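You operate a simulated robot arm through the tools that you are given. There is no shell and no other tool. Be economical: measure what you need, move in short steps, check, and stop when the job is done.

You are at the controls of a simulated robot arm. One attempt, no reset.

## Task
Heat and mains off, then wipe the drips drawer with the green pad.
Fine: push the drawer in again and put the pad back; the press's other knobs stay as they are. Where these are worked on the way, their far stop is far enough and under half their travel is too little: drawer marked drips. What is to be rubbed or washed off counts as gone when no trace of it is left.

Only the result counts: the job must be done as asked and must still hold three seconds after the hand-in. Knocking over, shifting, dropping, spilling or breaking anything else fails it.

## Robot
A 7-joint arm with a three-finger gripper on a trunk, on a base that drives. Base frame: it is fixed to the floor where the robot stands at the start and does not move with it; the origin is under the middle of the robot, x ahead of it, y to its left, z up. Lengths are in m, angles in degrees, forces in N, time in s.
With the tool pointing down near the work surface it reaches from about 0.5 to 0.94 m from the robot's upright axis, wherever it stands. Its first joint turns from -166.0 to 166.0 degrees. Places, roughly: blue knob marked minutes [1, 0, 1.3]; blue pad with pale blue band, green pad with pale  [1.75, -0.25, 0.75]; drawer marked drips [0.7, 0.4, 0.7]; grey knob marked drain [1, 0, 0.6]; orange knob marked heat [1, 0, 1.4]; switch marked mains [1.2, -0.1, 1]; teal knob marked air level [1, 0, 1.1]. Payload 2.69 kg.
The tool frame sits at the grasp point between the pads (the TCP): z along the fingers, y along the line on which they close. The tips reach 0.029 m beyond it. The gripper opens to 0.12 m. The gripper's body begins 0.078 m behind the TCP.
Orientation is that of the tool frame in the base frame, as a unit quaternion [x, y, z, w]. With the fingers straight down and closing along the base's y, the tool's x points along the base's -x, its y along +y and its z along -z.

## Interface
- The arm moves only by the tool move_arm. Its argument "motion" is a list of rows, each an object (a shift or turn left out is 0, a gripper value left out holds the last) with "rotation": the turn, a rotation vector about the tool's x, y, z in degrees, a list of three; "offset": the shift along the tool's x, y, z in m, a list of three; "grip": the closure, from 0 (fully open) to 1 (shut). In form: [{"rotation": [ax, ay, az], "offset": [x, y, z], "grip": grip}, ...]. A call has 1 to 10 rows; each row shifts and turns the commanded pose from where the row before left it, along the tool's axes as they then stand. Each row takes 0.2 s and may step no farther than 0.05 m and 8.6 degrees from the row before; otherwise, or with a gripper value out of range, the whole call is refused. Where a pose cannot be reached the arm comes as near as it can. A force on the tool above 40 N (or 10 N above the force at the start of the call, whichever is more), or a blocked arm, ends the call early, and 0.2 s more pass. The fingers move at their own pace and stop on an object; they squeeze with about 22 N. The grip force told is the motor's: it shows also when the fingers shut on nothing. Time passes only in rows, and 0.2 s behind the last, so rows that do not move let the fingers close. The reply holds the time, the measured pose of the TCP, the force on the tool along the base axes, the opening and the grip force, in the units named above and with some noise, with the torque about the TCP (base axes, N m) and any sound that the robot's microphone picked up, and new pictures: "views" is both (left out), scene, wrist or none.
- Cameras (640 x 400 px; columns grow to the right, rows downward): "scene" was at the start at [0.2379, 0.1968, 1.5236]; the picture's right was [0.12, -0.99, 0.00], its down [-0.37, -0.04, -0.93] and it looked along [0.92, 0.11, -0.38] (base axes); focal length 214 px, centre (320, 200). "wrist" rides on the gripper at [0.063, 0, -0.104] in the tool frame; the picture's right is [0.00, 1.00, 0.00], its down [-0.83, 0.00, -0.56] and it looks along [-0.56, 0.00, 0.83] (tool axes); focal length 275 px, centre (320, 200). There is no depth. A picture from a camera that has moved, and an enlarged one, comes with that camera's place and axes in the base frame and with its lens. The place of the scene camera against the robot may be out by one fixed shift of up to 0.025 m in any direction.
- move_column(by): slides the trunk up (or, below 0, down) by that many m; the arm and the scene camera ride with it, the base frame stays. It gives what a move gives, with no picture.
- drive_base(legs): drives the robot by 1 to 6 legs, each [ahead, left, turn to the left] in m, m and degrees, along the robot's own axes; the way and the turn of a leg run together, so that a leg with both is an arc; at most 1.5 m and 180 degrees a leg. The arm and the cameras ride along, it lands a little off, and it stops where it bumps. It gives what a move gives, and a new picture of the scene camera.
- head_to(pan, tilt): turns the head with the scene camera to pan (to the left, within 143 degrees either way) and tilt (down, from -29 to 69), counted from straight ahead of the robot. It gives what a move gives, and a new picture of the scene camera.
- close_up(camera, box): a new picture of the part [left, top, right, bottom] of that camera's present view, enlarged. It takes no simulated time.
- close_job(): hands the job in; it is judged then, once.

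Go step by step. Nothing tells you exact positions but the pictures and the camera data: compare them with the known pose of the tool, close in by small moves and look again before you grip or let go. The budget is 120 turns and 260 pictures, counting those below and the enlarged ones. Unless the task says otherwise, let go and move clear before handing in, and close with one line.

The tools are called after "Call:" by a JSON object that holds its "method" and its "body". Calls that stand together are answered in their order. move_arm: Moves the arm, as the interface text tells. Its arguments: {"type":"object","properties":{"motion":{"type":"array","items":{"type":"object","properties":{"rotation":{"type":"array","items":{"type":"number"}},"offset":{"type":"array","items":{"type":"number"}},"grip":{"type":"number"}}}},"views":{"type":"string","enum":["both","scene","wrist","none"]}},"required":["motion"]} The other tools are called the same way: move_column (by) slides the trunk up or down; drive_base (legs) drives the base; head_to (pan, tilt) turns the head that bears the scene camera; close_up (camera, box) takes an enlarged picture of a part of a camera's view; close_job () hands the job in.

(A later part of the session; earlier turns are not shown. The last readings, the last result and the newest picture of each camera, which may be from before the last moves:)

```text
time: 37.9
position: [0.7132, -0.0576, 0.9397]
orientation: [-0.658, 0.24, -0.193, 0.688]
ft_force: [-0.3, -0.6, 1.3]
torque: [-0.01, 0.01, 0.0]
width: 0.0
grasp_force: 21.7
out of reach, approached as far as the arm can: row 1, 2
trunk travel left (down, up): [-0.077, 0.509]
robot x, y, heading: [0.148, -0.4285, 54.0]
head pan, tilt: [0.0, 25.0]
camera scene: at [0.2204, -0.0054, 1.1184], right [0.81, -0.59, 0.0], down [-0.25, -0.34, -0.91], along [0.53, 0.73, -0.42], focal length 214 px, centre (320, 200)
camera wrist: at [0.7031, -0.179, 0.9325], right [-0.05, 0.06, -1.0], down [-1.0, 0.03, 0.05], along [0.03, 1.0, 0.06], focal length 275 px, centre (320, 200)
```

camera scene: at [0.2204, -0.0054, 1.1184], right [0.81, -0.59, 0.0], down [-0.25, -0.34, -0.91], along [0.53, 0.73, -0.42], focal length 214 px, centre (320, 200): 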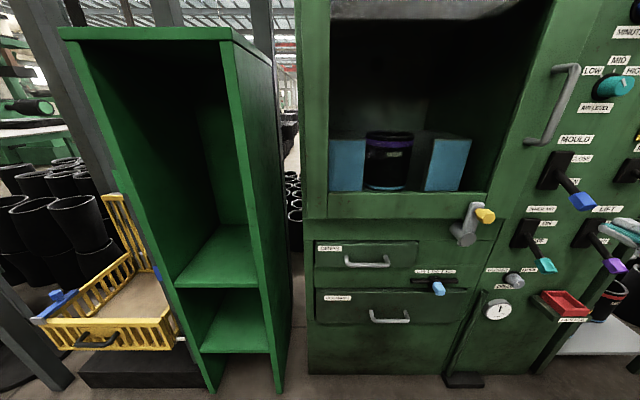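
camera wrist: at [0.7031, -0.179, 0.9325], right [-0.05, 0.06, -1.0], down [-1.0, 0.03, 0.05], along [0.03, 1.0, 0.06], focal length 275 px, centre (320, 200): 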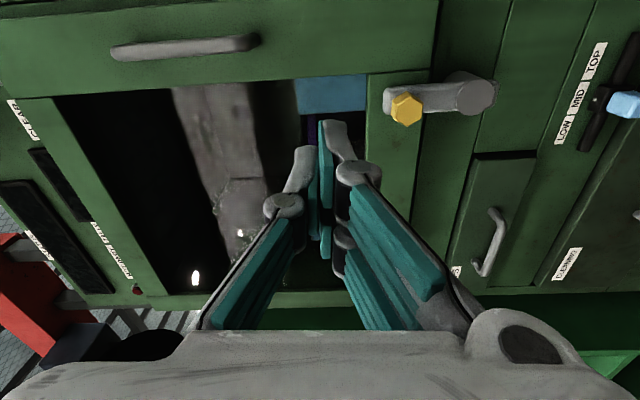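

The tool is rolled so its fingers close vertically. Now shift left and down to face the drips handle.

Call:
{"method": "move_arm", "body": {"motion": [{"offset": [-0.038, 0.02, 0], "grip": 0.4}, {"offset": [-0.038, 0.02, 0]}, {"offset": [-0.038, 0.02, 0]}, {"offset": [-0.038, 0.03, 0]}, {"offset": [-0.035, 0.033, 0]}, {"offset": [-0.03, 0.035, 0]}, {"offset": [-0.03, 0.035, 0.01]}, {"offset": [-0.03, 0.035, 0.01]}, {"offset": [0, 0.03, 0.02]}], "views": "both"}}

```text
time: 39.9
position: [0.769, 0.0407, 0.8894]
orientation: [-0.657, 0.241, -0.193, 0.688]
ft_force: [-0.1, -0.2, -0.8]
torque: [0.0, -0.02, 0.01]
width: 0.0718
grasp_force: 0.1
out of reach, approached as far as the arm can: row 1, 2, 3, 4, 5, 6, 7, 8, 9
trunk travel left (down, up): [-0.077, 0.509]
robot x, y, heading: [0.1428, -0.4308, 54.2]
head pan, tilt: [0.0, 25.0]
camera scene: at [0.2204, -0.0055, 1.1184], right [0.81, -0.59, 0.0], down [-0.25, -0.34, -0.91], along [0.53, 0.73, -0.42], focal length 214 px, centre (320, 200)
camera wrist: at [0.7589, -0.0798, 0.8813], right [-0.05, 0.06, -1.0], down [-1.0, 0.03, 0.05], along [0.04, 1.0, 0.06], focal length 275 px, centre (320, 200)
```

scene: 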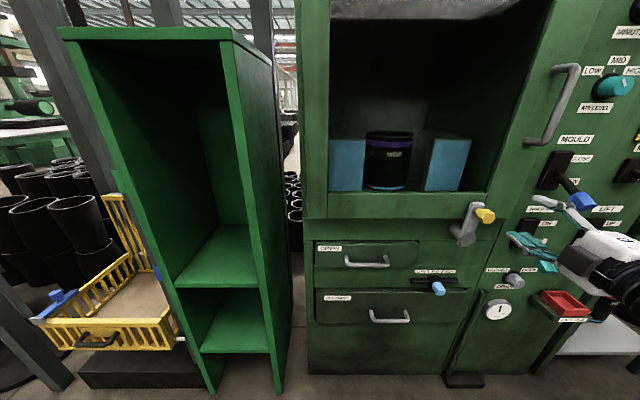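
wrist: 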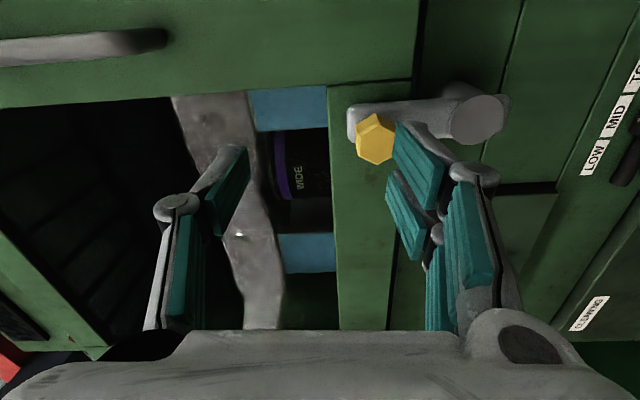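

The arm is jammed at its fold limit in this forward-pointing posture. I'll lift it away from the yellow latch and switch to a tool-down posture to hook the handle instead.

Call:
{"method": "move_arm", "body": {"motion": [{"offset": [0, -0.04, 0]}, {"offset": [0, -0.04, 0]}, {"offset": [0, -0.04, 0]}, {"offset": [0, -0.03, -0.03]}, {"offset": [0, 0, -0.04]}, {"offset": [0, 0, -0.04]}], "views": "scene"}}

```text
time: 41.3
position: [0.7134, -0.0589, 1.0345]
orientation: [-0.658, 0.24, -0.193, 0.687]
ft_force: [0.2, -0.1, 0.3]
torque: [0.0, 0.0, -0.02]
width: 0.0718
grasp_force: 0.1
trunk travel left (down, up): [-0.077, 0.509]
robot x, y, heading: [0.1446, -0.4286, 54.2]
head pan, tilt: [0.0, 25.0]
camera scene: at [0.2203, -0.0053, 1.1184], right [0.81, -0.59, 0.0], down [-0.25, -0.34, -0.91], along [0.53, 0.73, -0.42], focal length 214 px, centre (320, 200)
```

scene: 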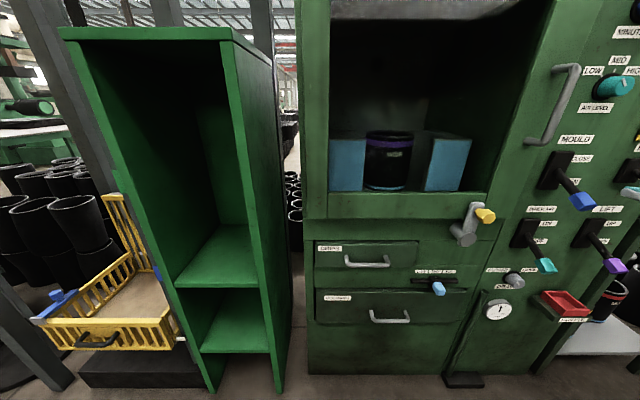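

Clear. Now roll back and pitch the tool downward.

Call:
{"method": "move_arm", "body": {"motion": [{"rotation": [0, 0, 8.5]}, {"rotation": [0, 0, 8.5]}, {"rotation": [0, 0, 8.5]}, {"rotation": [0, 0, 8.5]}, {"rotation": [0, 0, 8.5]}, {"rotation": [0, 0, 8.5]}, {"rotation": [0, 0, 8.5]}, {"rotation": [0, 0, 8.5]}, {"rotation": [0, 0, 8.5]}, {"rotation": [0, 0, 8.5]}], "views": "none"}}

Call:
{"method": "move_arm", "body": {"motion": [{"rotation": [0, 8.5, 0]}, {"rotation": [0, 8.5, 0]}, {"rotation": [0, 8.5, 0]}, {"rotation": [0, 8.5, 0]}, {"rotation": [0, 8.5, 0]}, {"rotation": [0, 8.5, 0]}, {"rotation": [0, 8.5, 0]}, {"rotation": [0, 8.5, 0]}, {"rotation": [0, 8.5, 0]}, {"rotation": [0, 8.5, 0]}], "views": "both"}}

```text
time: 43.5
position: [0.7128, -0.0597, 1.0371]
orientation: [-0.32, 0.622, 0.323, 0.638]
ft_force: [0.6, -0.1, 0.9]
torque: [-0.05, -0.03, 0.01]
width: 0.0718
grasp_force: 0.1
trunk travel left (down, up): [-0.077, 0.509]
robot x, y, heading: [0.1432, -0.434, 54.1]
head pan, tilt: [0.0, 25.0]
```

```text
time: 45.7
position: [0.7124, -0.0596, 1.0372]
orientation: [-0.454, 0.889, 0.02, 0.05]
ft_force: [-0.9, -1.1, 0.6]
torque: [0.04, -0.04, -0.01]
width: 0.0718
grasp_force: 0.1
trunk travel left (down, up): [-0.077, 0.509]
robot x, y, heading: [0.1406, -0.431, 53.9]
head pan, tilt: [0.0, 25.0]
camera scene: at [0.2203, -0.0056, 1.1184], right [0.81, -0.59, 0.0], down [-0.25, -0.34, -0.91], along [0.53, 0.73, -0.42], focal length 214 px, centre (320, 200)
camera wrist: at [0.6683, -0.1195, 1.1328], right [-0.81, 0.58, -0.01], down [0.44, 0.63, 0.64], along [0.38, 0.52, -0.77], focal length 275 px, centre (320, 200)
```

scene: 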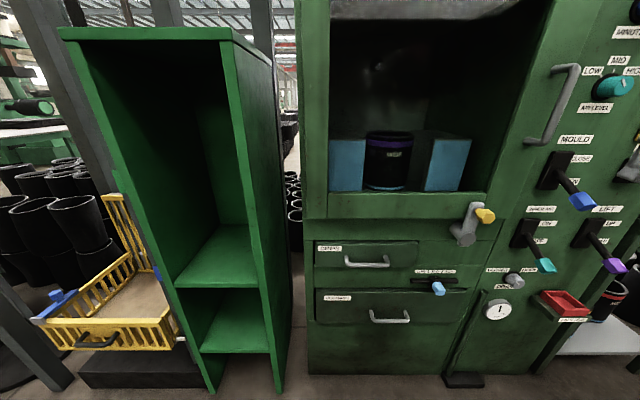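
wrist: 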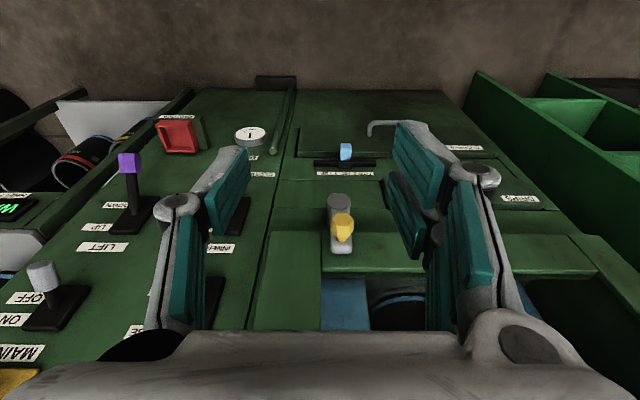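

Tool is down. Shift left to the drips drawer and view it from above.

Call:
{"method": "move_arm", "body": {"motion": [{"offset": [0, 0.045, 0], "rotation": [0, 6, 0]}, {"offset": [0, 0.045, 0]}, {"offset": [0, 0.045, 0]}, {"offset": [0, 0.045, 0]}, {"offset": [0, 0.045, 0]}, {"offset": [0, 0.045, 0], "grip": 1}, {"offset": [0, 0, 0.04]}, {"offset": [0, 0, 0.04]}], "views": "both"}}

```text
time: 47.5
position: [0.493, 0.099, 0.9532]
orientation: [-0.455, 0.891, -0.003, 0.005]
ft_force: [0.4, 0.6, -0.5]
torque: [0.01, 0.01, 0.01]
width: 0.0
grasp_force: 22.3
trunk travel left (down, up): [-0.077, 0.509]
robot x, y, heading: [0.1442, -0.4307, 54.4]
head pan, tilt: [0.0, 25.0]
camera scene: at [0.2202, -0.0054, 1.1184], right [0.81, -0.59, 0.0], down [-0.25, -0.34, -0.91], along [0.53, 0.73, -0.42], focal length 214 px, centre (320, 200)
camera wrist: at [0.4552, 0.0473, 1.0565], right [-0.81, 0.58, -0.01], down [0.48, 0.68, 0.56], along [0.33, 0.45, -0.83], focal length 275 px, centre (320, 200)
```

scene: 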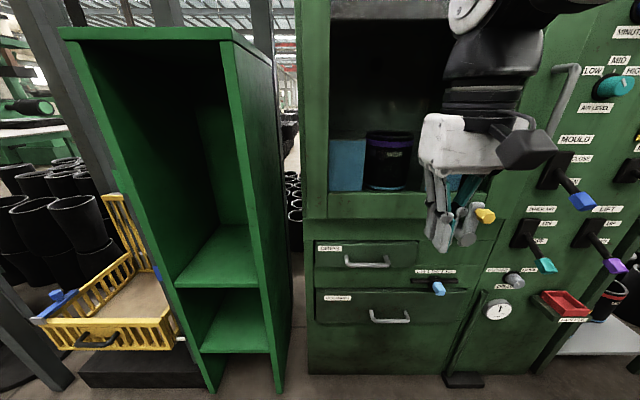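
wrist: 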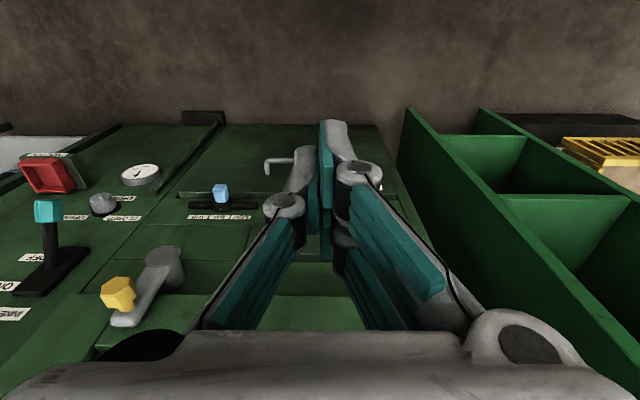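

The closed fingers hide the handle. I open them and descend further in front of the drawer.

Call:
{"method": "move_arm", "body": {"motion": [{"offset": [0, 0, 0.04], "grip": 0}, {"offset": [0, 0, 0.04]}, {"offset": [0, 0, 0.04]}, {"offset": [0, 0, 0.02]}], "views": "both"}}

```text
time: 48.5
position: [0.4921, 0.099, 0.8136]
orientation: [-0.455, 0.891, -0.002, 0.005]
ft_force: [-0.5, 0.4, -0.2]
torque: [0.01, 0.02, 0.03]
width: 0.1199
grasp_force: 0.1
trunk travel left (down, up): [-0.077, 0.509]
robot x, y, heading: [0.1452, -0.4301, 54.1]
head pan, tilt: [0.0, 25.0]
camera scene: at [0.2203, -0.0053, 1.1184], right [0.81, -0.59, 0.0], down [-0.25, -0.34, -0.91], along [0.53, 0.73, -0.42], focal length 214 px, centre (320, 200)
camera wrist: at [0.455, 0.0477, 0.9164], right [-0.81, 0.58, -0.01], down [0.48, 0.68, 0.56], along [0.33, 0.45, -0.83], focal length 275 px, centre (320, 200)
```

scene: 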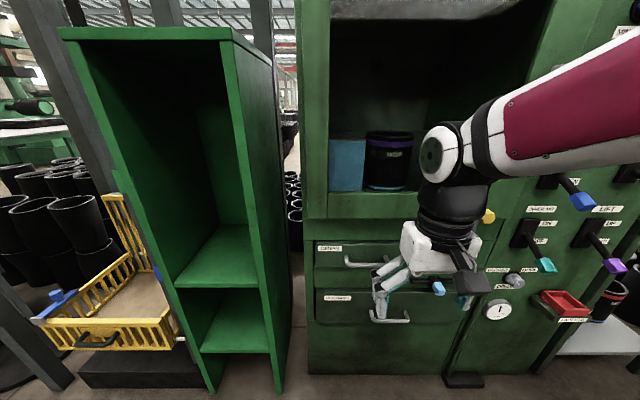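
wrist: 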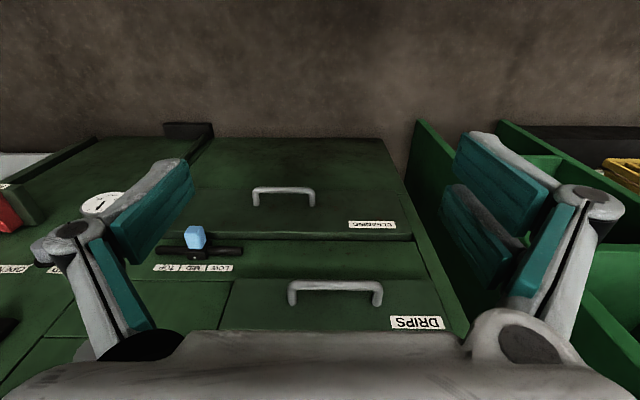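

The handle bar is at about n 0.635, z 0.65 with a gap of some 3 cm behind it. I move forward over it for a steeper look.

Call:
{"method": "move_arm", "body": {"motion": [{"offset": [-0.045, 0, 0]}, {"offset": [-0.045, 0, 0]}, {"offset": [-0.045, 0.0, 0]}, {"offset": [-0.035, 0.01, 0]}], "views": "both"}}

```text
time: 49.5
position: [0.587, 0.2459, 0.8165]
orientation: [-0.455, 0.89, -0.003, 0.005]
ft_force: [0.1, -0.2, 0.1]
torque: [0.01, 0.01, 0.01]
width: 0.1201
grasp_force: 0.1
trunk travel left (down, up): [-0.077, 0.509]
robot x, y, heading: [0.1435, -0.4317, 54.3]
head pan, tilt: [0.0, 25.0]
camera scene: at [0.2203, -0.0055, 1.1184], right [0.81, -0.59, 0.0], down [-0.25, -0.34, -0.91], along [0.53, 0.73, -0.42], focal length 214 px, centre (320, 200)
camera wrist: at [0.5496, 0.1948, 0.9189], right [-0.81, 0.58, -0.01], down [0.48, 0.68, 0.56], along [0.33, 0.45, -0.83], focal length 275 px, centre (320, 200)
```

scene: 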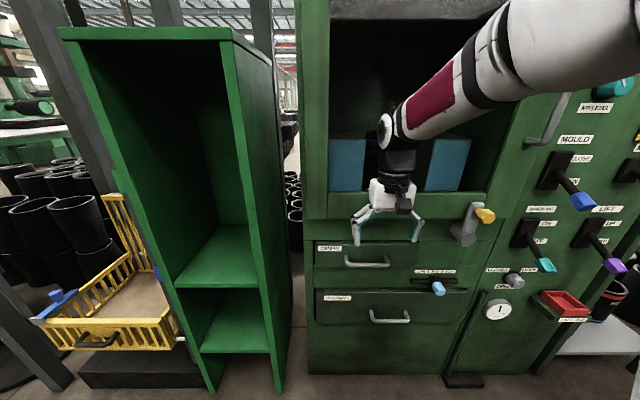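
wrist: 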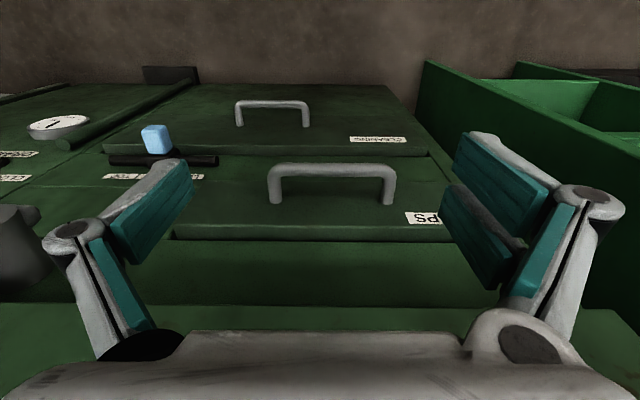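

Bar at about n 0.603, z 0.677, drawer face at 0.6425. I shut the fingers, tilt the tool 13° so its top leans back, and position over the gap behind the bar.

Call:
{"method": "move_arm", "body": {"motion": [{"offset": [-0.01, 0.0, 0], "rotation": [0, -6.5, 0], "grip": 1}, {"rotation": [0, -6.5, 0]}, {"offset": [-0.034, 0.006, 0.008]}, {"offset": [-0.034, 0.006, 0.008]}, {"offset": [0, 0, 0.035]}], "views": "both"}}

Call:
{"method": "close_up", "body": {"camera": "scene", "box": [300, 150, 460, 310]}}

```text
time: 50.6
position: [0.6199, 0.3071, 0.8052]
orientation: [-0.454, 0.885, 0.041, 0.093]
ft_force: [-4.1, -5.7, -2.0]
torque: [0.04, -0.01, -0.01]
width: 0.0
grasp_force: 21.9
trunk travel left (down, up): [-0.077, 0.509]
robot x, y, heading: [0.1475, -0.4262, 54.0]
head pan, tilt: [0.0, 25.0]
stopped in row 5: the force on the tool passed its limit at 87 N (the readings are from after the stop); the commanded pose is now the measured one
camera scene: at [0.2199, -0.0059, 1.1183], right [0.81, -0.59, 0.0], down [-0.25, -0.34, -0.91], along [0.53, 0.73, -0.42], focal length 214 px, centre (320, 200)
camera wrist: at [0.5707, 0.2403, 0.8923], right [-0.81, 0.58, -0.01], down [0.4, 0.58, 0.71], along [0.42, 0.57, -0.7], focal length 275 px, centre (320, 200)
```

scene: 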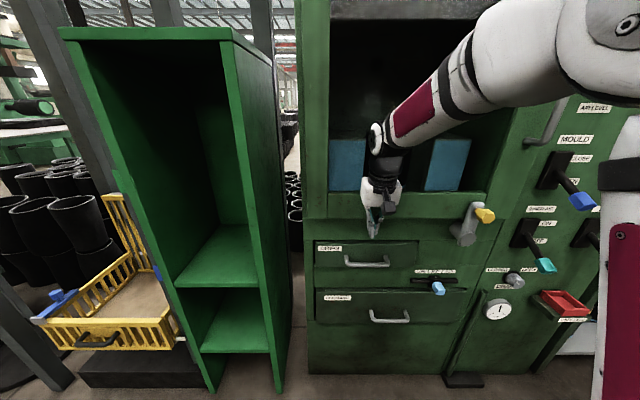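
wrist: 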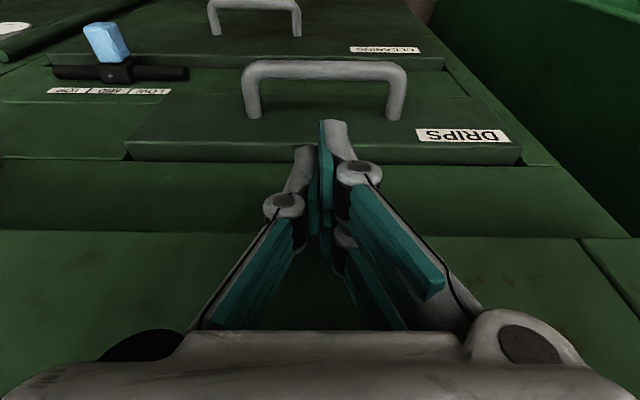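

```text
2.50 times, centred on (380, 230) of scene
camera zoom: at [0.2199, -0.0059, 1.1183], right [0.81, -0.59, 0.0], down [-0.25, -0.34, -0.91], along [0.53, 0.73, -0.42], focal length 536 px, centre (170, 125)
```

zoom: 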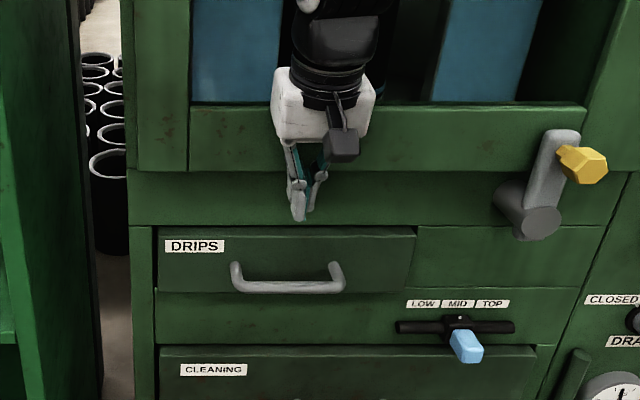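

The tip met the press's rail; tool-down is too tight here. I back off and tilt the tool to about 35°, so the shut fingers can hook over and behind the bar.

Call:
{"method": "move_arm", "body": {"motion": [{"offset": [0.03, 0, -0.01]}, {"offset": [0.03, 0, -0.01]}, {"rotation": [0, -7.5, 0]}, {"rotation": [0, -7.5, 0]}, {"rotation": [0, -7.5, 0]}], "views": "wrist"}}

```text
time: 51.8
position: [0.5841, 0.257, 0.8115]
orientation: [-0.436, 0.85, 0.129, 0.266]
ft_force: [-0.9, 0.4, -0.1]
torque: [-0.03, 0.0, -0.05]
width: 0.0
grasp_force: 21.6
trunk travel left (down, up): [-0.077, 0.509]
robot x, y, heading: [0.1447, -0.4286, 54.2]
head pan, tilt: [0.0, 25.0]
camera wrist: at [0.5184, 0.1667, 0.8616], right [-0.81, 0.58, -0.01], down [0.21, 0.31, 0.93], along [0.54, 0.75, -0.37], focal length 275 px, centre (320, 200)
```

wrist: 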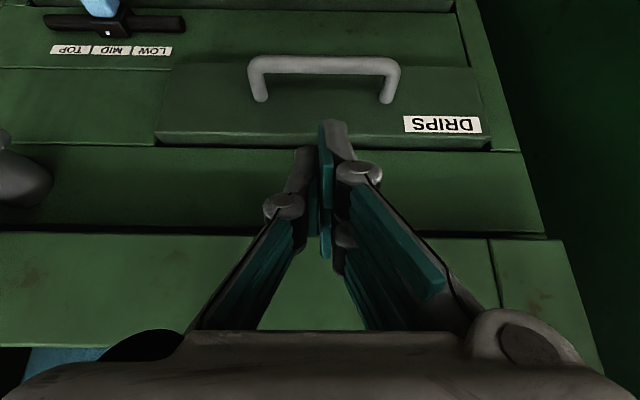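

Now tilted 34°. I advance along the tool axis toward the gap above the bar.

Call:
{"method": "move_arm", "body": {"motion": [{"offset": [0.011, 0.003, 0]}, {"offset": [0, 0, 0.04]}, {"offset": [0, 0, 0.04]}], "views": "both"}}

Call:
{"method": "close_up", "body": {"camera": "scene", "box": [310, 200, 430, 290]}}

```text
time: 52.6
position: [0.6049, 0.2867, 0.7378]
orientation: [-0.437, 0.85, 0.129, 0.265]
ft_force: [0.2, 0.0, 0.6]
torque: [-0.01, 0.03, 0.0]
width: 0.0003
grasp_force: 22.2
trunk travel left (down, up): [-0.077, 0.509]
robot x, y, heading: [0.1437, -0.4333, 54.0]
head pan, tilt: [0.0, 25.0]
camera scene: at [0.22, -0.006, 1.1184], right [0.81, -0.59, 0.0], down [-0.25, -0.34, -0.91], along [0.53, 0.73, -0.42], focal length 214 px, centre (320, 200)
camera wrist: at [0.5381, 0.1961, 0.7868], right [-0.81, 0.58, -0.01], down [0.21, 0.31, 0.93], along [0.54, 0.75, -0.37], focal length 275 px, centre (320, 200)
```

scene: 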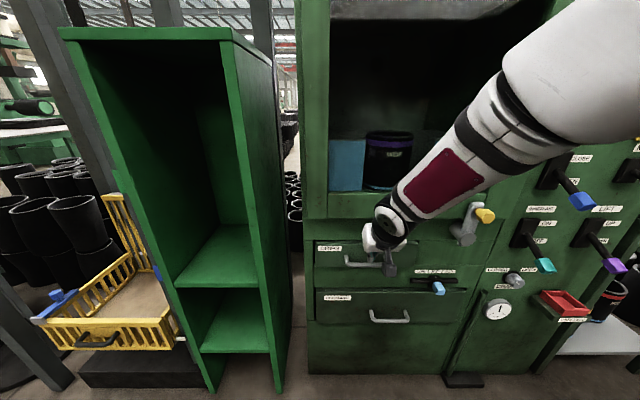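
wrist: 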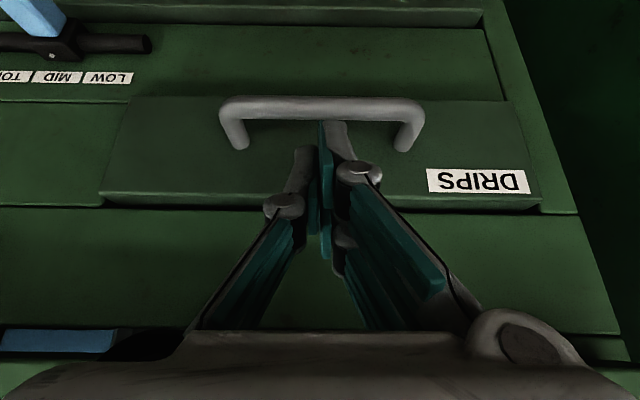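

```text
4.44 times, centred on (370, 245) of scene
camera zoom: at [0.22, -0.006, 1.1184], right [0.81, -0.59, 0.0], down [-0.25, -0.34, -0.91], along [0.53, 0.73, -0.42], focal length 953 px, centre (98, 0)
```

zoom: 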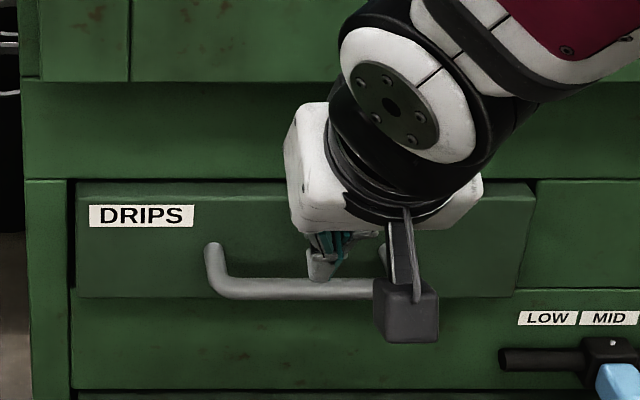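

Fingertips are just above the bar's inner edge. I go 0.045 m further along the axis.

Call:
{"method": "move_arm", "body": {"motion": [{"offset": [0, 0, 0.015]}, {"offset": [0, 0, 0.015]}, {"offset": [0, 0, 0.015]}], "views": "both"}}

Call:
{"method": "close_up", "body": {"camera": "scene", "box": [310, 200, 430, 290]}}

```text
time: 53.4
position: [0.6162, 0.3051, 0.7086]
orientation: [-0.437, 0.85, 0.129, 0.266]
ft_force: [-15.1, -21.6, 29.1]
torque: [-0.67, 0.54, 0.07]
width: 0.0002
grasp_force: 21.3
trunk travel left (down, up): [-0.077, 0.509]
robot x, y, heading: [0.1455, -0.4331, 53.9]
head pan, tilt: [0.0, 25.0]
stopped in row 3: the force on the tool passed its limit at 68 N (the readings are from after the stop); the commanded pose is now the measured one
camera scene: at [0.219, -0.0074, 1.1192], right [0.81, -0.59, 0.0], down [-0.25, -0.34, -0.91], along [0.53, 0.73, -0.42], focal length 214 px, centre (320, 200)
camera wrist: at [0.5517, 0.2148, 0.7581], right [-0.81, 0.58, -0.01], down [0.21, 0.31, 0.93], along [0.54, 0.75, -0.37], focal length 275 px, centre (320, 200)
```

scene: 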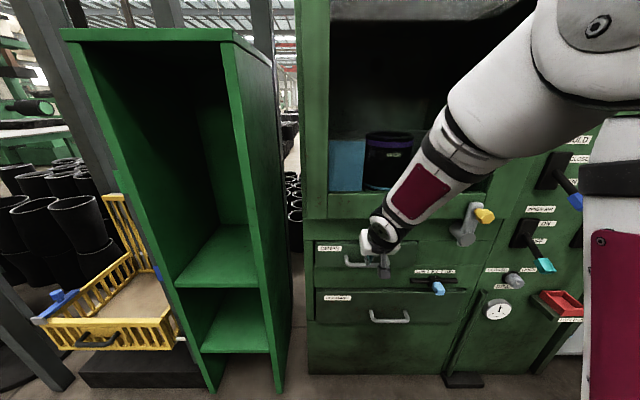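
wrist: 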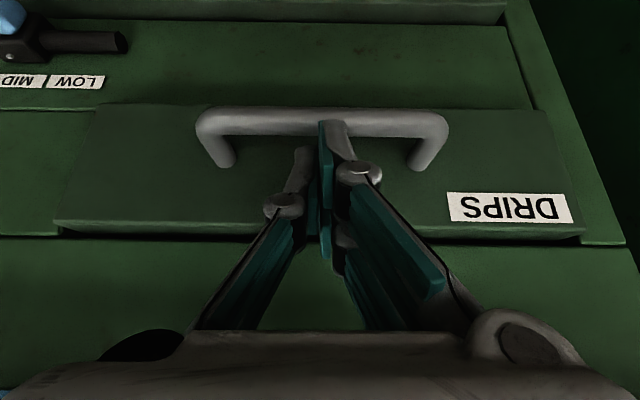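

```text
4.44 times, centred on (370, 245) of scene
camera zoom: at [0.219, -0.0074, 1.1192], right [0.81, -0.59, 0.0], down [-0.25, -0.34, -0.91], along [0.53, 0.73, -0.42], focal length 953 px, centre (98, 0)
```

zoom: 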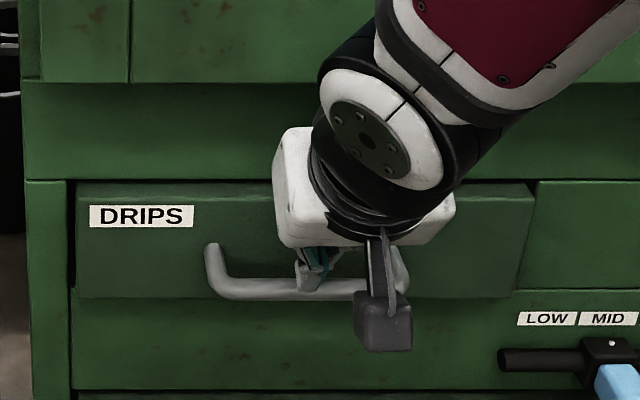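

The fingertip has landed on top of the bar. I pull back, shift 12 mm up-and-over, and go in again.

Call:
{"method": "move_arm", "body": {"motion": [{"offset": [0, 0, -0.03]}, {"offset": [-0.012, 0, 0]}, {"offset": [0, 0, 0.015]}, {"offset": [0, 0, 0.015]}, {"offset": [0, 0, 0.015]}], "views": "both"}}

Call:
{"method": "close_up", "body": {"camera": "scene", "box": [310, 200, 430, 290]}}

```text
time: 54.5
position: [0.6222, 0.312, 0.7121]
orientation: [-0.437, 0.851, 0.127, 0.262]
ft_force: [-10.5, -16.2, 16.0]
torque: [0.02, -0.03, -0.04]
width: 0.0002
grasp_force: 21.7
trunk travel left (down, up): [-0.077, 0.509]
robot x, y, heading: [0.1474, -0.4305, 54.1]
head pan, tilt: [0.0, 25.0]
stopped in row 5: the force on the tool passed its limit at 62 N (the readings are from after the stop); the commanded pose is now the measured one
camera scene: at [0.219, -0.0072, 1.1188], right [0.81, -0.59, 0.0], down [-0.25, -0.34, -0.91], along [0.53, 0.73, -0.42], focal length 214 px, centre (320, 200)
camera wrist: at [0.5559, 0.2222, 0.7625], right [-0.81, 0.58, -0.02], down [0.21, 0.32, 0.92], along [0.54, 0.75, -0.38], focal length 275 px, centre (320, 200)
```

scene: 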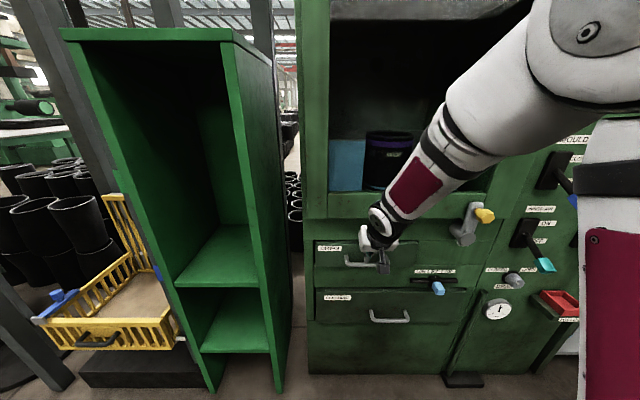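
wrist: 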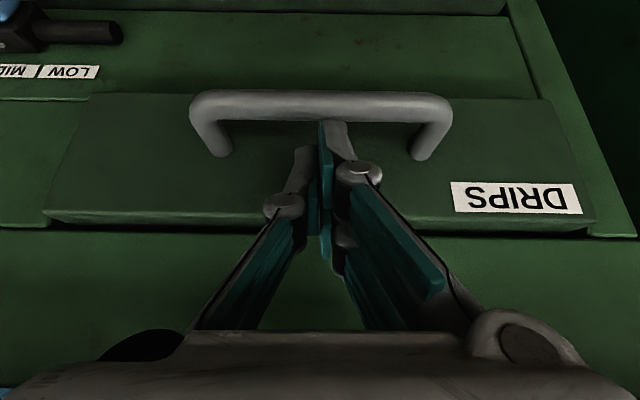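

```text
4.44 times, centred on (370, 245) of scene
camera zoom: at [0.219, -0.0072, 1.1188], right [0.81, -0.59, 0.0], down [-0.25, -0.34, -0.91], along [0.53, 0.73, -0.42], focal length 953 px, centre (98, 0)
```

zoom: 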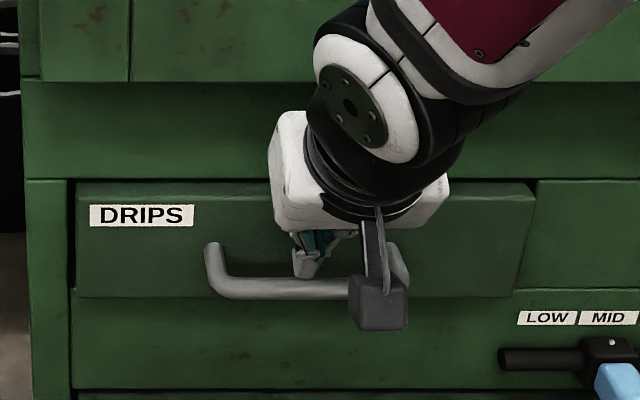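

The 18 mm finger width won't fit the gap at this tilt. I'll retreat and roll the tool 90° so the fingers close on the bar from front and back (only 10 mm needed behind it).

Call:
{"method": "move_arm", "body": {"motion": [{"offset": [0, 0, -0.04]}, {"offset": [0, 0, -0.05]}, {"offset": [0, 0, -0.03]}, {"rotation": [0, 0, -8.5]}, {"rotation": [0, 0, -8.5]}, {"rotation": [0, 0, -8.5]}, {"rotation": [0, 0, -8.5]}, {"rotation": [0, 0, -8.5]}], "views": "none"}}

Call:
{"method": "move_arm", "body": {"motion": [{"rotation": [0, 0, -8.5], "grip": 0.6}, {"rotation": [0, 0, -8.5]}, {"rotation": [0, 0, -8.5]}, {"rotation": [0, 0, -8.5]}, {"rotation": [0, 0, -8.5]}, {"rotation": [0, 0, -5]}], "views": "both"}}

```text
time: 56.3
position: [0.5824, 0.2592, 0.812]
orientation: [0.716, -0.634, -0.023, -0.29]
ft_force: [-0.8, -0.9, 0.1]
torque: [0.01, -0.04, 0.02]
width: 0.0
grasp_force: 22.0
trunk travel left (down, up): [-0.077, 0.509]
robot x, y, heading: [0.1452, -0.4346, 53.9]
head pan, tilt: [0.0, 25.0]
```

```text
time: 57.7
position: [0.5822, 0.2602, 0.8115]
orientation: [0.912, -0.291, 0.096, -0.274]
ft_force: [-0.4, 0.9, -0.9]
torque: [-0.01, 0.01, 0.01]
width: 0.048
grasp_force: 0.1
trunk travel left (down, up): [-0.077, 0.509]
robot x, y, heading: [0.1439, -0.4313, 53.9]
head pan, tilt: [0.0, 25.0]
camera scene: at [0.2197, -0.0063, 1.1184], right [0.81, -0.59, 0.0], down [-0.25, -0.34, -0.91], along [0.53, 0.73, -0.42], focal length 214 px, centre (320, 200)
camera wrist: at [0.5981, 0.1766, 0.8978], right [-0.47, -0.68, -0.56], down [-0.86, 0.24, 0.45], along [-0.17, 0.69, -0.7], focal length 275 px, centre (320, 200)
```

scene: 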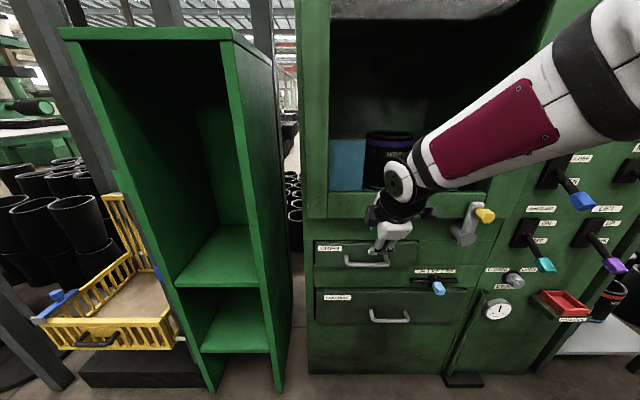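
wrist: 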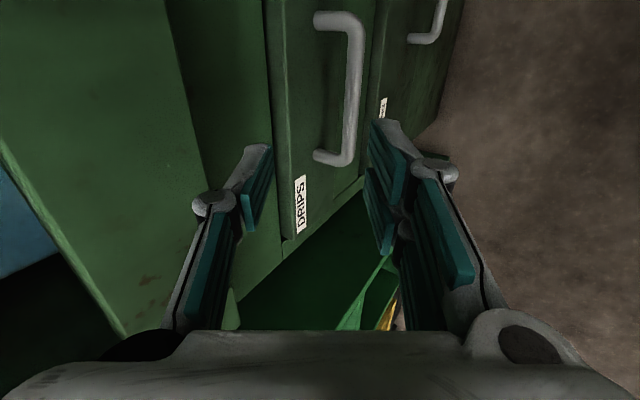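

Now the fingers straddle front/back. I line up so the bar will pass between them close to the rear finger, and advance part-way.

Call:
{"method": "move_arm", "body": {"motion": [{"offset": [0.008, 0.039, 0], "grip": 0.7}, {"offset": [0, 0, 0.03]}, {"offset": [0, 0, 0.03]}, {"offset": [0, 0, 0.025]}], "views": "both"}}

Call:
{"method": "close_up", "body": {"camera": "scene", "box": [310, 200, 430, 290]}}

```text
time: 58.7
position: [0.599, 0.2661, 0.716]
orientation: [0.911, -0.292, 0.096, -0.275]
ft_force: [0.3, 0.6, 0.6]
torque: [-0.01, 0.01, 0.0]
width: 0.0363
grasp_force: 0.1
trunk travel left (down, up): [-0.077, 0.509]
robot x, y, heading: [0.1457, -0.4329, 54.3]
head pan, tilt: [0.0, 25.0]
camera scene: at [0.2197, -0.0064, 1.1184], right [0.81, -0.59, 0.0], down [-0.25, -0.34, -0.91], along [0.53, 0.73, -0.42], focal length 214 px, centre (320, 200)
camera wrist: at [0.616, 0.1826, 0.8029], right [-0.48, -0.68, -0.56], down [-0.86, 0.24, 0.45], along [-0.17, 0.69, -0.7], focal length 275 px, centre (320, 200)
```

scene: 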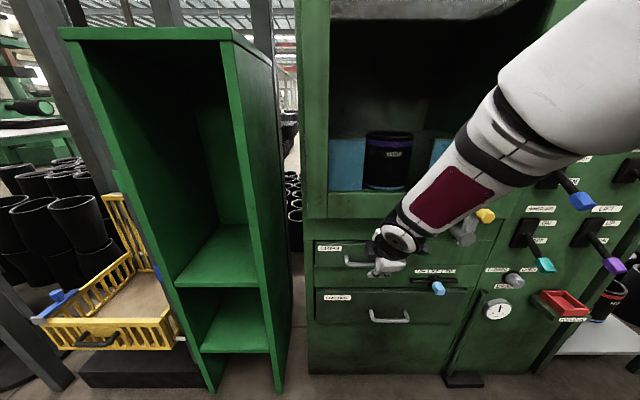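
wrist: 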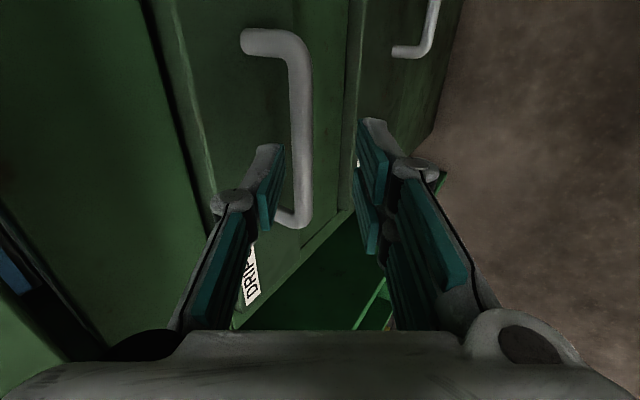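

```text
4.44 times, centred on (370, 245) of scene
camera zoom: at [0.2197, -0.0064, 1.1184], right [0.81, -0.59, 0.0], down [-0.25, -0.34, -0.91], along [0.53, 0.73, -0.42], focal length 953 px, centre (98, 0)
```

zoom: 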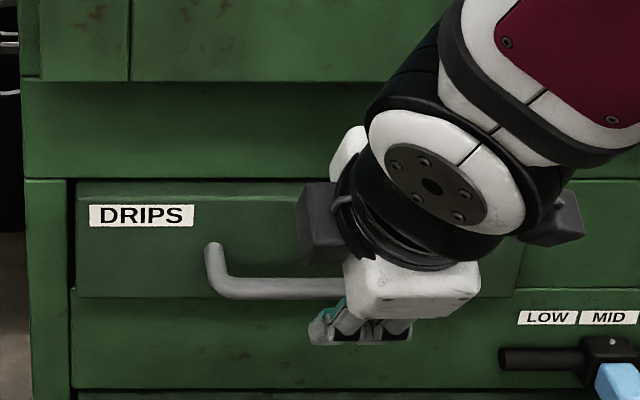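

The bar will pass just inside the rear finger. I nudge 4 mm and advance the rest.

Call:
{"method": "move_arm", "body": {"motion": [{"offset": [0, -0.004, 0.015]}, {"offset": [0, 0, 0.015]}, {"offset": [0, 0, 0.014]}], "views": "wrist"}}

```text
time: 59.5
position: [0.615, 0.2883, 0.6837]
orientation: [0.911, -0.292, 0.096, -0.275]
ft_force: [-0.3, -0.2, 0.0]
torque: [0.0, 0.0, 0.01]
width: 0.0359
grasp_force: 0.0
trunk travel left (down, up): [-0.077, 0.509]
robot x, y, heading: [0.1471, -0.4309, 54.2]
head pan, tilt: [0.0, 25.0]
camera wrist: at [0.6312, 0.205, 0.7699], right [-0.48, -0.68, -0.56], down [-0.86, 0.24, 0.45], along [-0.17, 0.69, -0.7], focal length 275 px, centre (320, 200)
```

wrist: 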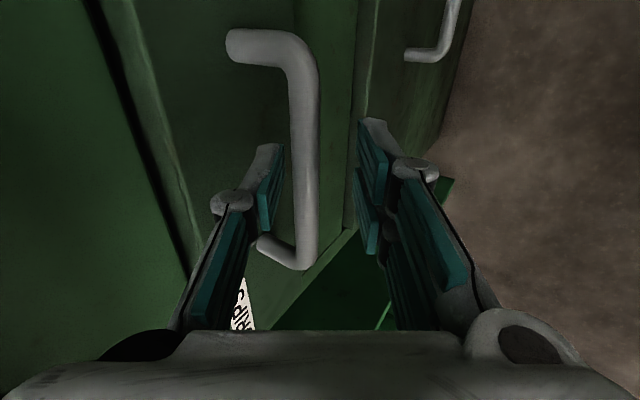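

The bar is between the fingers without contact. Close on it.

Call:
{"method": "move_arm", "body": {"motion": [{"grip": 1}, {}, {}], "views": "wrist"}}

```text
time: 60.3
position: [0.6149, 0.2893, 0.6863]
orientation: [0.91, -0.293, 0.097, -0.278]
ft_force: [3.9, 3.7, 34.1]
torque: [0.36, -0.28, 0.02]
width: 0.0138
grasp_force: 39.8
trunk travel left (down, up): [-0.077, 0.509]
robot x, y, heading: [0.1465, -0.4292, 53.9]
head pan, tilt: [0.0, 25.0]
camera wrist: at [0.6314, 0.2055, 0.7723], right [-0.48, -0.68, -0.56], down [-0.86, 0.23, 0.45], along [-0.17, 0.7, -0.7], focal length 275 px, centre (320, 200)
```

wrist: 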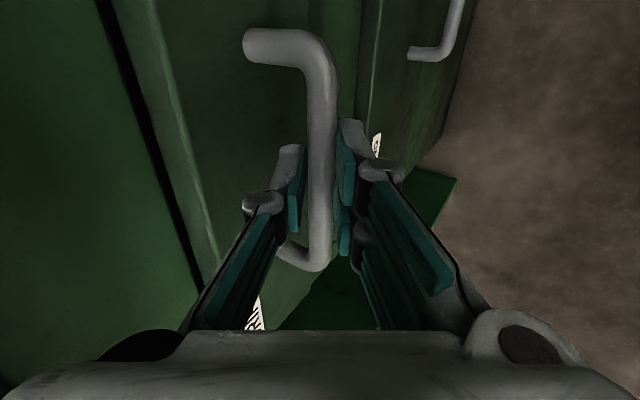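

Gripped. I relieve the vertical load a bit and pull straight out.

Call:
{"method": "move_arm", "body": {"motion": [{"offset": [0, -0.0017, -0.0025]}, {"offset": [0, 0.0166, -0.0112]}, {"offset": [0, 0.0249, -0.0167]}, {"offset": [0, 0.0249, -0.0167]}, {"offset": [0, 0.0249, -0.0167]}], "views": "both"}}

```text
time: 61.5
position: [0.5575, 0.2092, 0.6886]
orientation: [0.913, -0.293, 0.097, -0.269]
ft_force: [-9.4, 2.1, -32.6]
torque: [-0.05, 0.6, -0.35]
width: 0.0137
grasp_force: 40.6
out of reach, approached as far as the arm can: row 5
trunk travel left (down, up): [-0.077, 0.509]
robot x, y, heading: [0.1457, -0.4319, 54.0]
head pan, tilt: [0.0, 25.0]
camera scene: at [0.2199, -0.0055, 1.1176], right [0.81, -0.59, 0.0], down [-0.25, -0.34, -0.91], along [0.53, 0.73, -0.42], focal length 214 px, centre (320, 200)
camera wrist: at [0.5747, 0.1275, 0.7753], right [-0.48, -0.69, -0.55], down [-0.86, 0.24, 0.45], along [-0.18, 0.68, -0.71], focal length 275 px, centre (320, 200)
```

scene: 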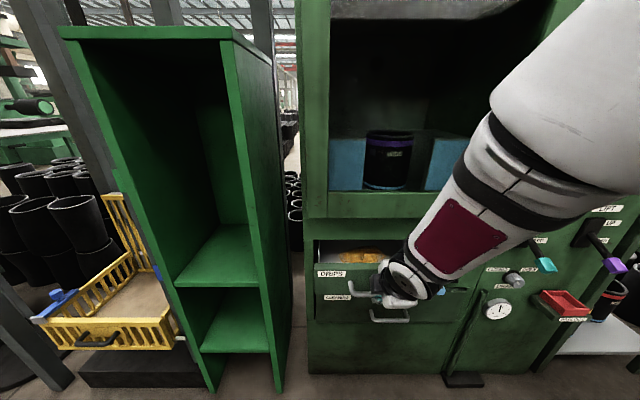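
wrist: 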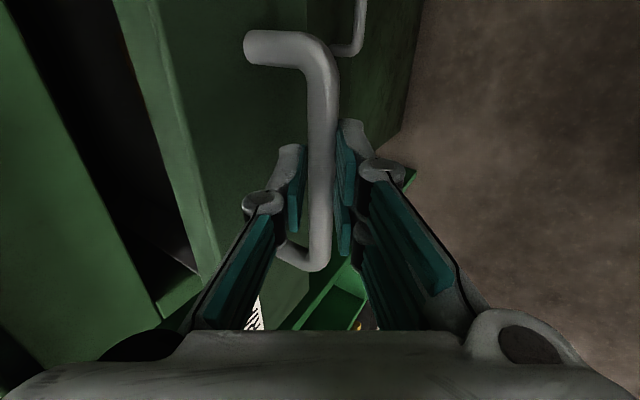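

The drawer is out by about 0.10 m and shows yellow residue; the arm is at its fold limit, so I'll pull further by backing the base a little.

Call:
{"method": "move_arm", "body": {"motion": [{"offset": [0, 0.0017, 0.0025]}], "views": "none"}}

Call:
{"method": "drive_base", "body": {"legs": [[-0.1, 0, 0]]}}

```text
time: 61.9
position: [0.5606, 0.2119, 0.6881]
orientation: [0.912, -0.293, 0.096, -0.271]
ft_force: [-1.8, -2.8, -28.2]
torque: [-0.6, -0.22, -0.3]
width: 0.0135
grasp_force: 40.3
trunk travel left (down, up): [-0.077, 0.509]
robot x, y, heading: [0.1458, -0.4303, 54.1]
head pan, tilt: [0.0, 25.0]
```

```text
time: 63.0
position: [0.5011, 0.1311, 0.6903]
orientation: [0.911, -0.293, 0.096, -0.275]
ft_force: [6.9, -1.3, -2.7]
torque: [-0.05, -0.22, 0.06]
width: 0.0137
grasp_force: 39.5
trunk travel left (down, up): [-0.077, 0.509]
robot x, y, heading: [0.0816, -0.5135, 53.8]
head pan, tilt: [0.0, 25.0]
camera scene: at [0.1602, -0.0891, 1.1184], right [0.81, -0.59, 0.0], down [-0.25, -0.34, -0.91], along [0.53, 0.73, -0.42], focal length 214 px, centre (320, 200)
```

scene: 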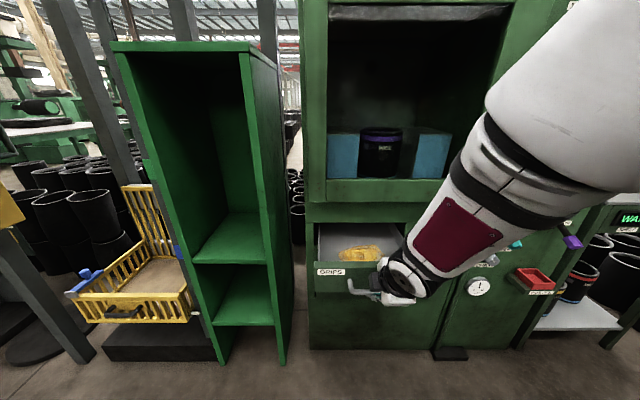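

Drawer out ~0.2 m, no resistance. A little more.

Call:
{"method": "drive_base", "body": {"legs": [[-0.05, 0, 0]]}}

```text
time: 64.0
position: [0.4723, 0.0912, 0.6902]
orientation: [0.911, -0.293, 0.097, -0.275]
ft_force: [1.2, 3.3, -2.7]
torque: [0.14, 0.11, 0.3]
width: 0.0134
grasp_force: 40.3
trunk travel left (down, up): [-0.077, 0.509]
robot x, y, heading: [0.0567, -0.5543, 54.0]
head pan, tilt: [0.0, 25.0]
camera scene: at [0.1312, -0.129, 1.1183], right [0.81, -0.59, 0.0], down [-0.25, -0.34, -0.91], along [0.53, 0.73, -0.42], focal length 214 px, centre (320, 200)
```

scene: 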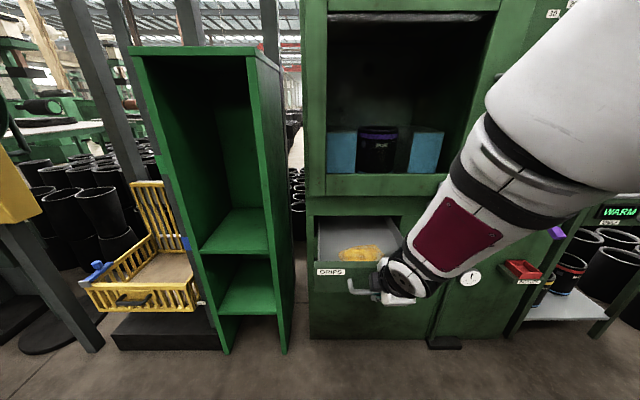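

Out by about 0.245 m; residue lies in the tray. I let go and retreat along the tool axis.

Call:
{"method": "move_arm", "body": {"motion": [{"grip": 0.75}, {}, {"offset": [0, 0, -0.03]}, {"offset": [0, 0, -0.04]}, {"offset": [0, 0, -0.04]}, {"offset": [0, 0, -0.04]}], "views": "both"}}

```text
time: 65.5
position: [0.4324, 0.0278, 0.776]
orientation: [0.919, -0.318, 0.036, -0.231]
ft_force: [0.5, -0.1, -0.4]
torque: [0.03, 0.03, 0.02]
width: 0.0302
grasp_force: 0.2
out of reach, approached as far as the arm can: row 3
trunk travel left (down, up): [-0.077, 0.509]
robot x, y, heading: [0.0509, -0.5528, 53.8]
head pan, tilt: [0.0, 25.0]
stopped in row 6: the arm was blocked; the commanded pose is now the measured one
camera scene: at [0.1318, -0.1289, 1.1199], right [0.81, -0.59, 0.0], down [-0.24, -0.33, -0.91], along [0.54, 0.74, -0.41], focal length 214 px, centre (320, 200)
camera wrist: at [0.4605, -0.0519, 0.8633], right [-0.56, -0.69, -0.45], down [-0.78, 0.27, 0.56], along [-0.27, 0.67, -0.69], focal length 275 px, centre (320, 200)
```

scene: 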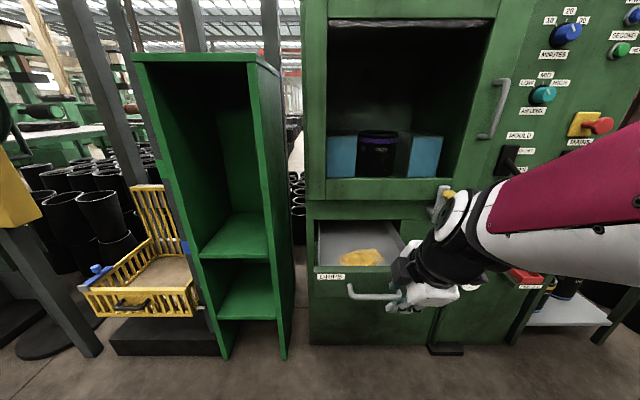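
wrist: 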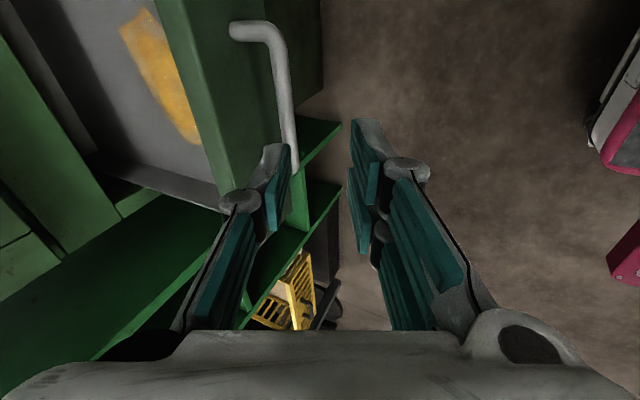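

The arm is nearly folded against the robot. I lift and pitch the tool back to vertical.

Call:
{"method": "move_arm", "body": {"motion": [{"rotation": [-7, 0, 0], "offset": [0, -0.02, -0.03]}, {"rotation": [-7, 0, 0], "offset": [0, -0.015, -0.035]}, {"rotation": [-7, 0, 0], "offset": [0, -0.01, -0.035]}, {"rotation": [-7, 0, 0], "offset": [0, 0, -0.035]}], "views": "both"}}

```text
time: 66.5
position: [0.445, 0.0266, 0.9204]
orientation: [0.948, -0.314, -0.045, -0.003]
ft_force: [-0.5, 0.3, 0.6]
torque: [0.02, -0.05, -0.01]
width: 0.0303
grasp_force: 0.0
trunk travel left (down, up): [-0.077, 0.509]
robot x, y, heading: [0.055, -0.5565, 54.0]
head pan, tilt: [0.0, 25.0]
camera scene: at [0.0403, -0.1187, 1.1212], right [0.92, 0.4, 0.0], down [0.16, -0.36, -0.92], along [-0.37, 0.84, -0.39], focal length 214 px, centre (320, 200)
camera wrist: at [0.5037, -0.014, 1.0177], right [-0.59, -0.81, 0.02], down [-0.62, 0.47, 0.63], along [-0.51, 0.36, -0.78], focal length 275 px, centre (320, 200)
```

scene: 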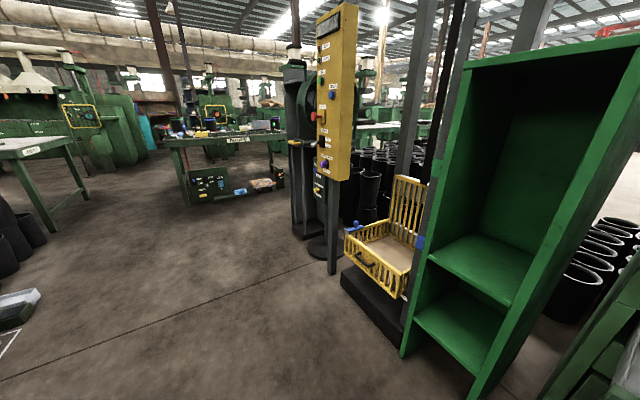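
wrist: 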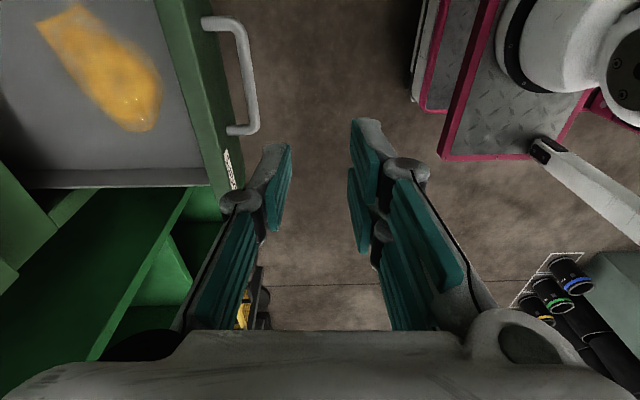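

The arm nudged the head aside (harmless). I roll the tool to its standard orientation, re-aim the head, and look.

Call:
{"method": "move_arm", "body": {"motion": [{"rotation": [0, 0, 8.5], "offset": [0, 0, -0.02]}, {"rotation": [0, 0, 8.5], "offset": [0, 0, -0.02]}, {"rotation": [0, 0, 8.5], "offset": [0, 0, -0.02]}, {"rotation": [0, 0, 8.5]}, {"rotation": [0, 0, 8.5]}, {"rotation": [0, 0, 8.5]}, {"rotation": [0, 0, 8.5]}, {"rotation": [0, 0, 8.5]}, {"rotation": [0, 0, 8.5]}, {"rotation": [0, 0, 8.5]}], "views": "none"}}

Call:
{"method": "head_to", "body": {"pan": -25, "tilt": 30}}

```text
time: 68.7
position: [0.4508, 0.022, 0.9829]
orientation: [-0.485, 0.873, 0.041, -0.028]
ft_force: [-0.6, 0.6, 0.4]
torque: [0.02, 0.0, 0.01]
width: 0.0301
grasp_force: 0.0
trunk travel left (down, up): [-0.077, 0.509]
robot x, y, heading: [0.0573, -0.5553, 54.0]
head pan, tilt: [0.0, 25.0]
```

```text
time: 69.6
position: [0.451, 0.022, 0.9829]
orientation: [-0.485, 0.873, 0.039, -0.027]
ft_force: [-0.2, 0.2, 0.0]
torque: [0.02, -0.02, -0.04]
width: 0.03
grasp_force: 0.1
trunk travel left (down, up): [-0.077, 0.509]
robot x, y, heading: [0.054, -0.5563, 53.7]
head pan, tilt: [-25.0, 30.0]
camera scene: at [0.025, -0.1305, 1.1083], right [0.81, 0.58, 0.0], down [0.3, -0.42, -0.85], along [-0.5, 0.69, -0.52], focal length 214 px, centre (320, 200)
```

scene: 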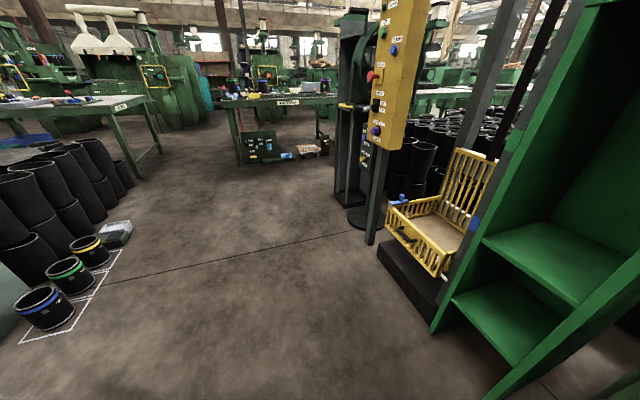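

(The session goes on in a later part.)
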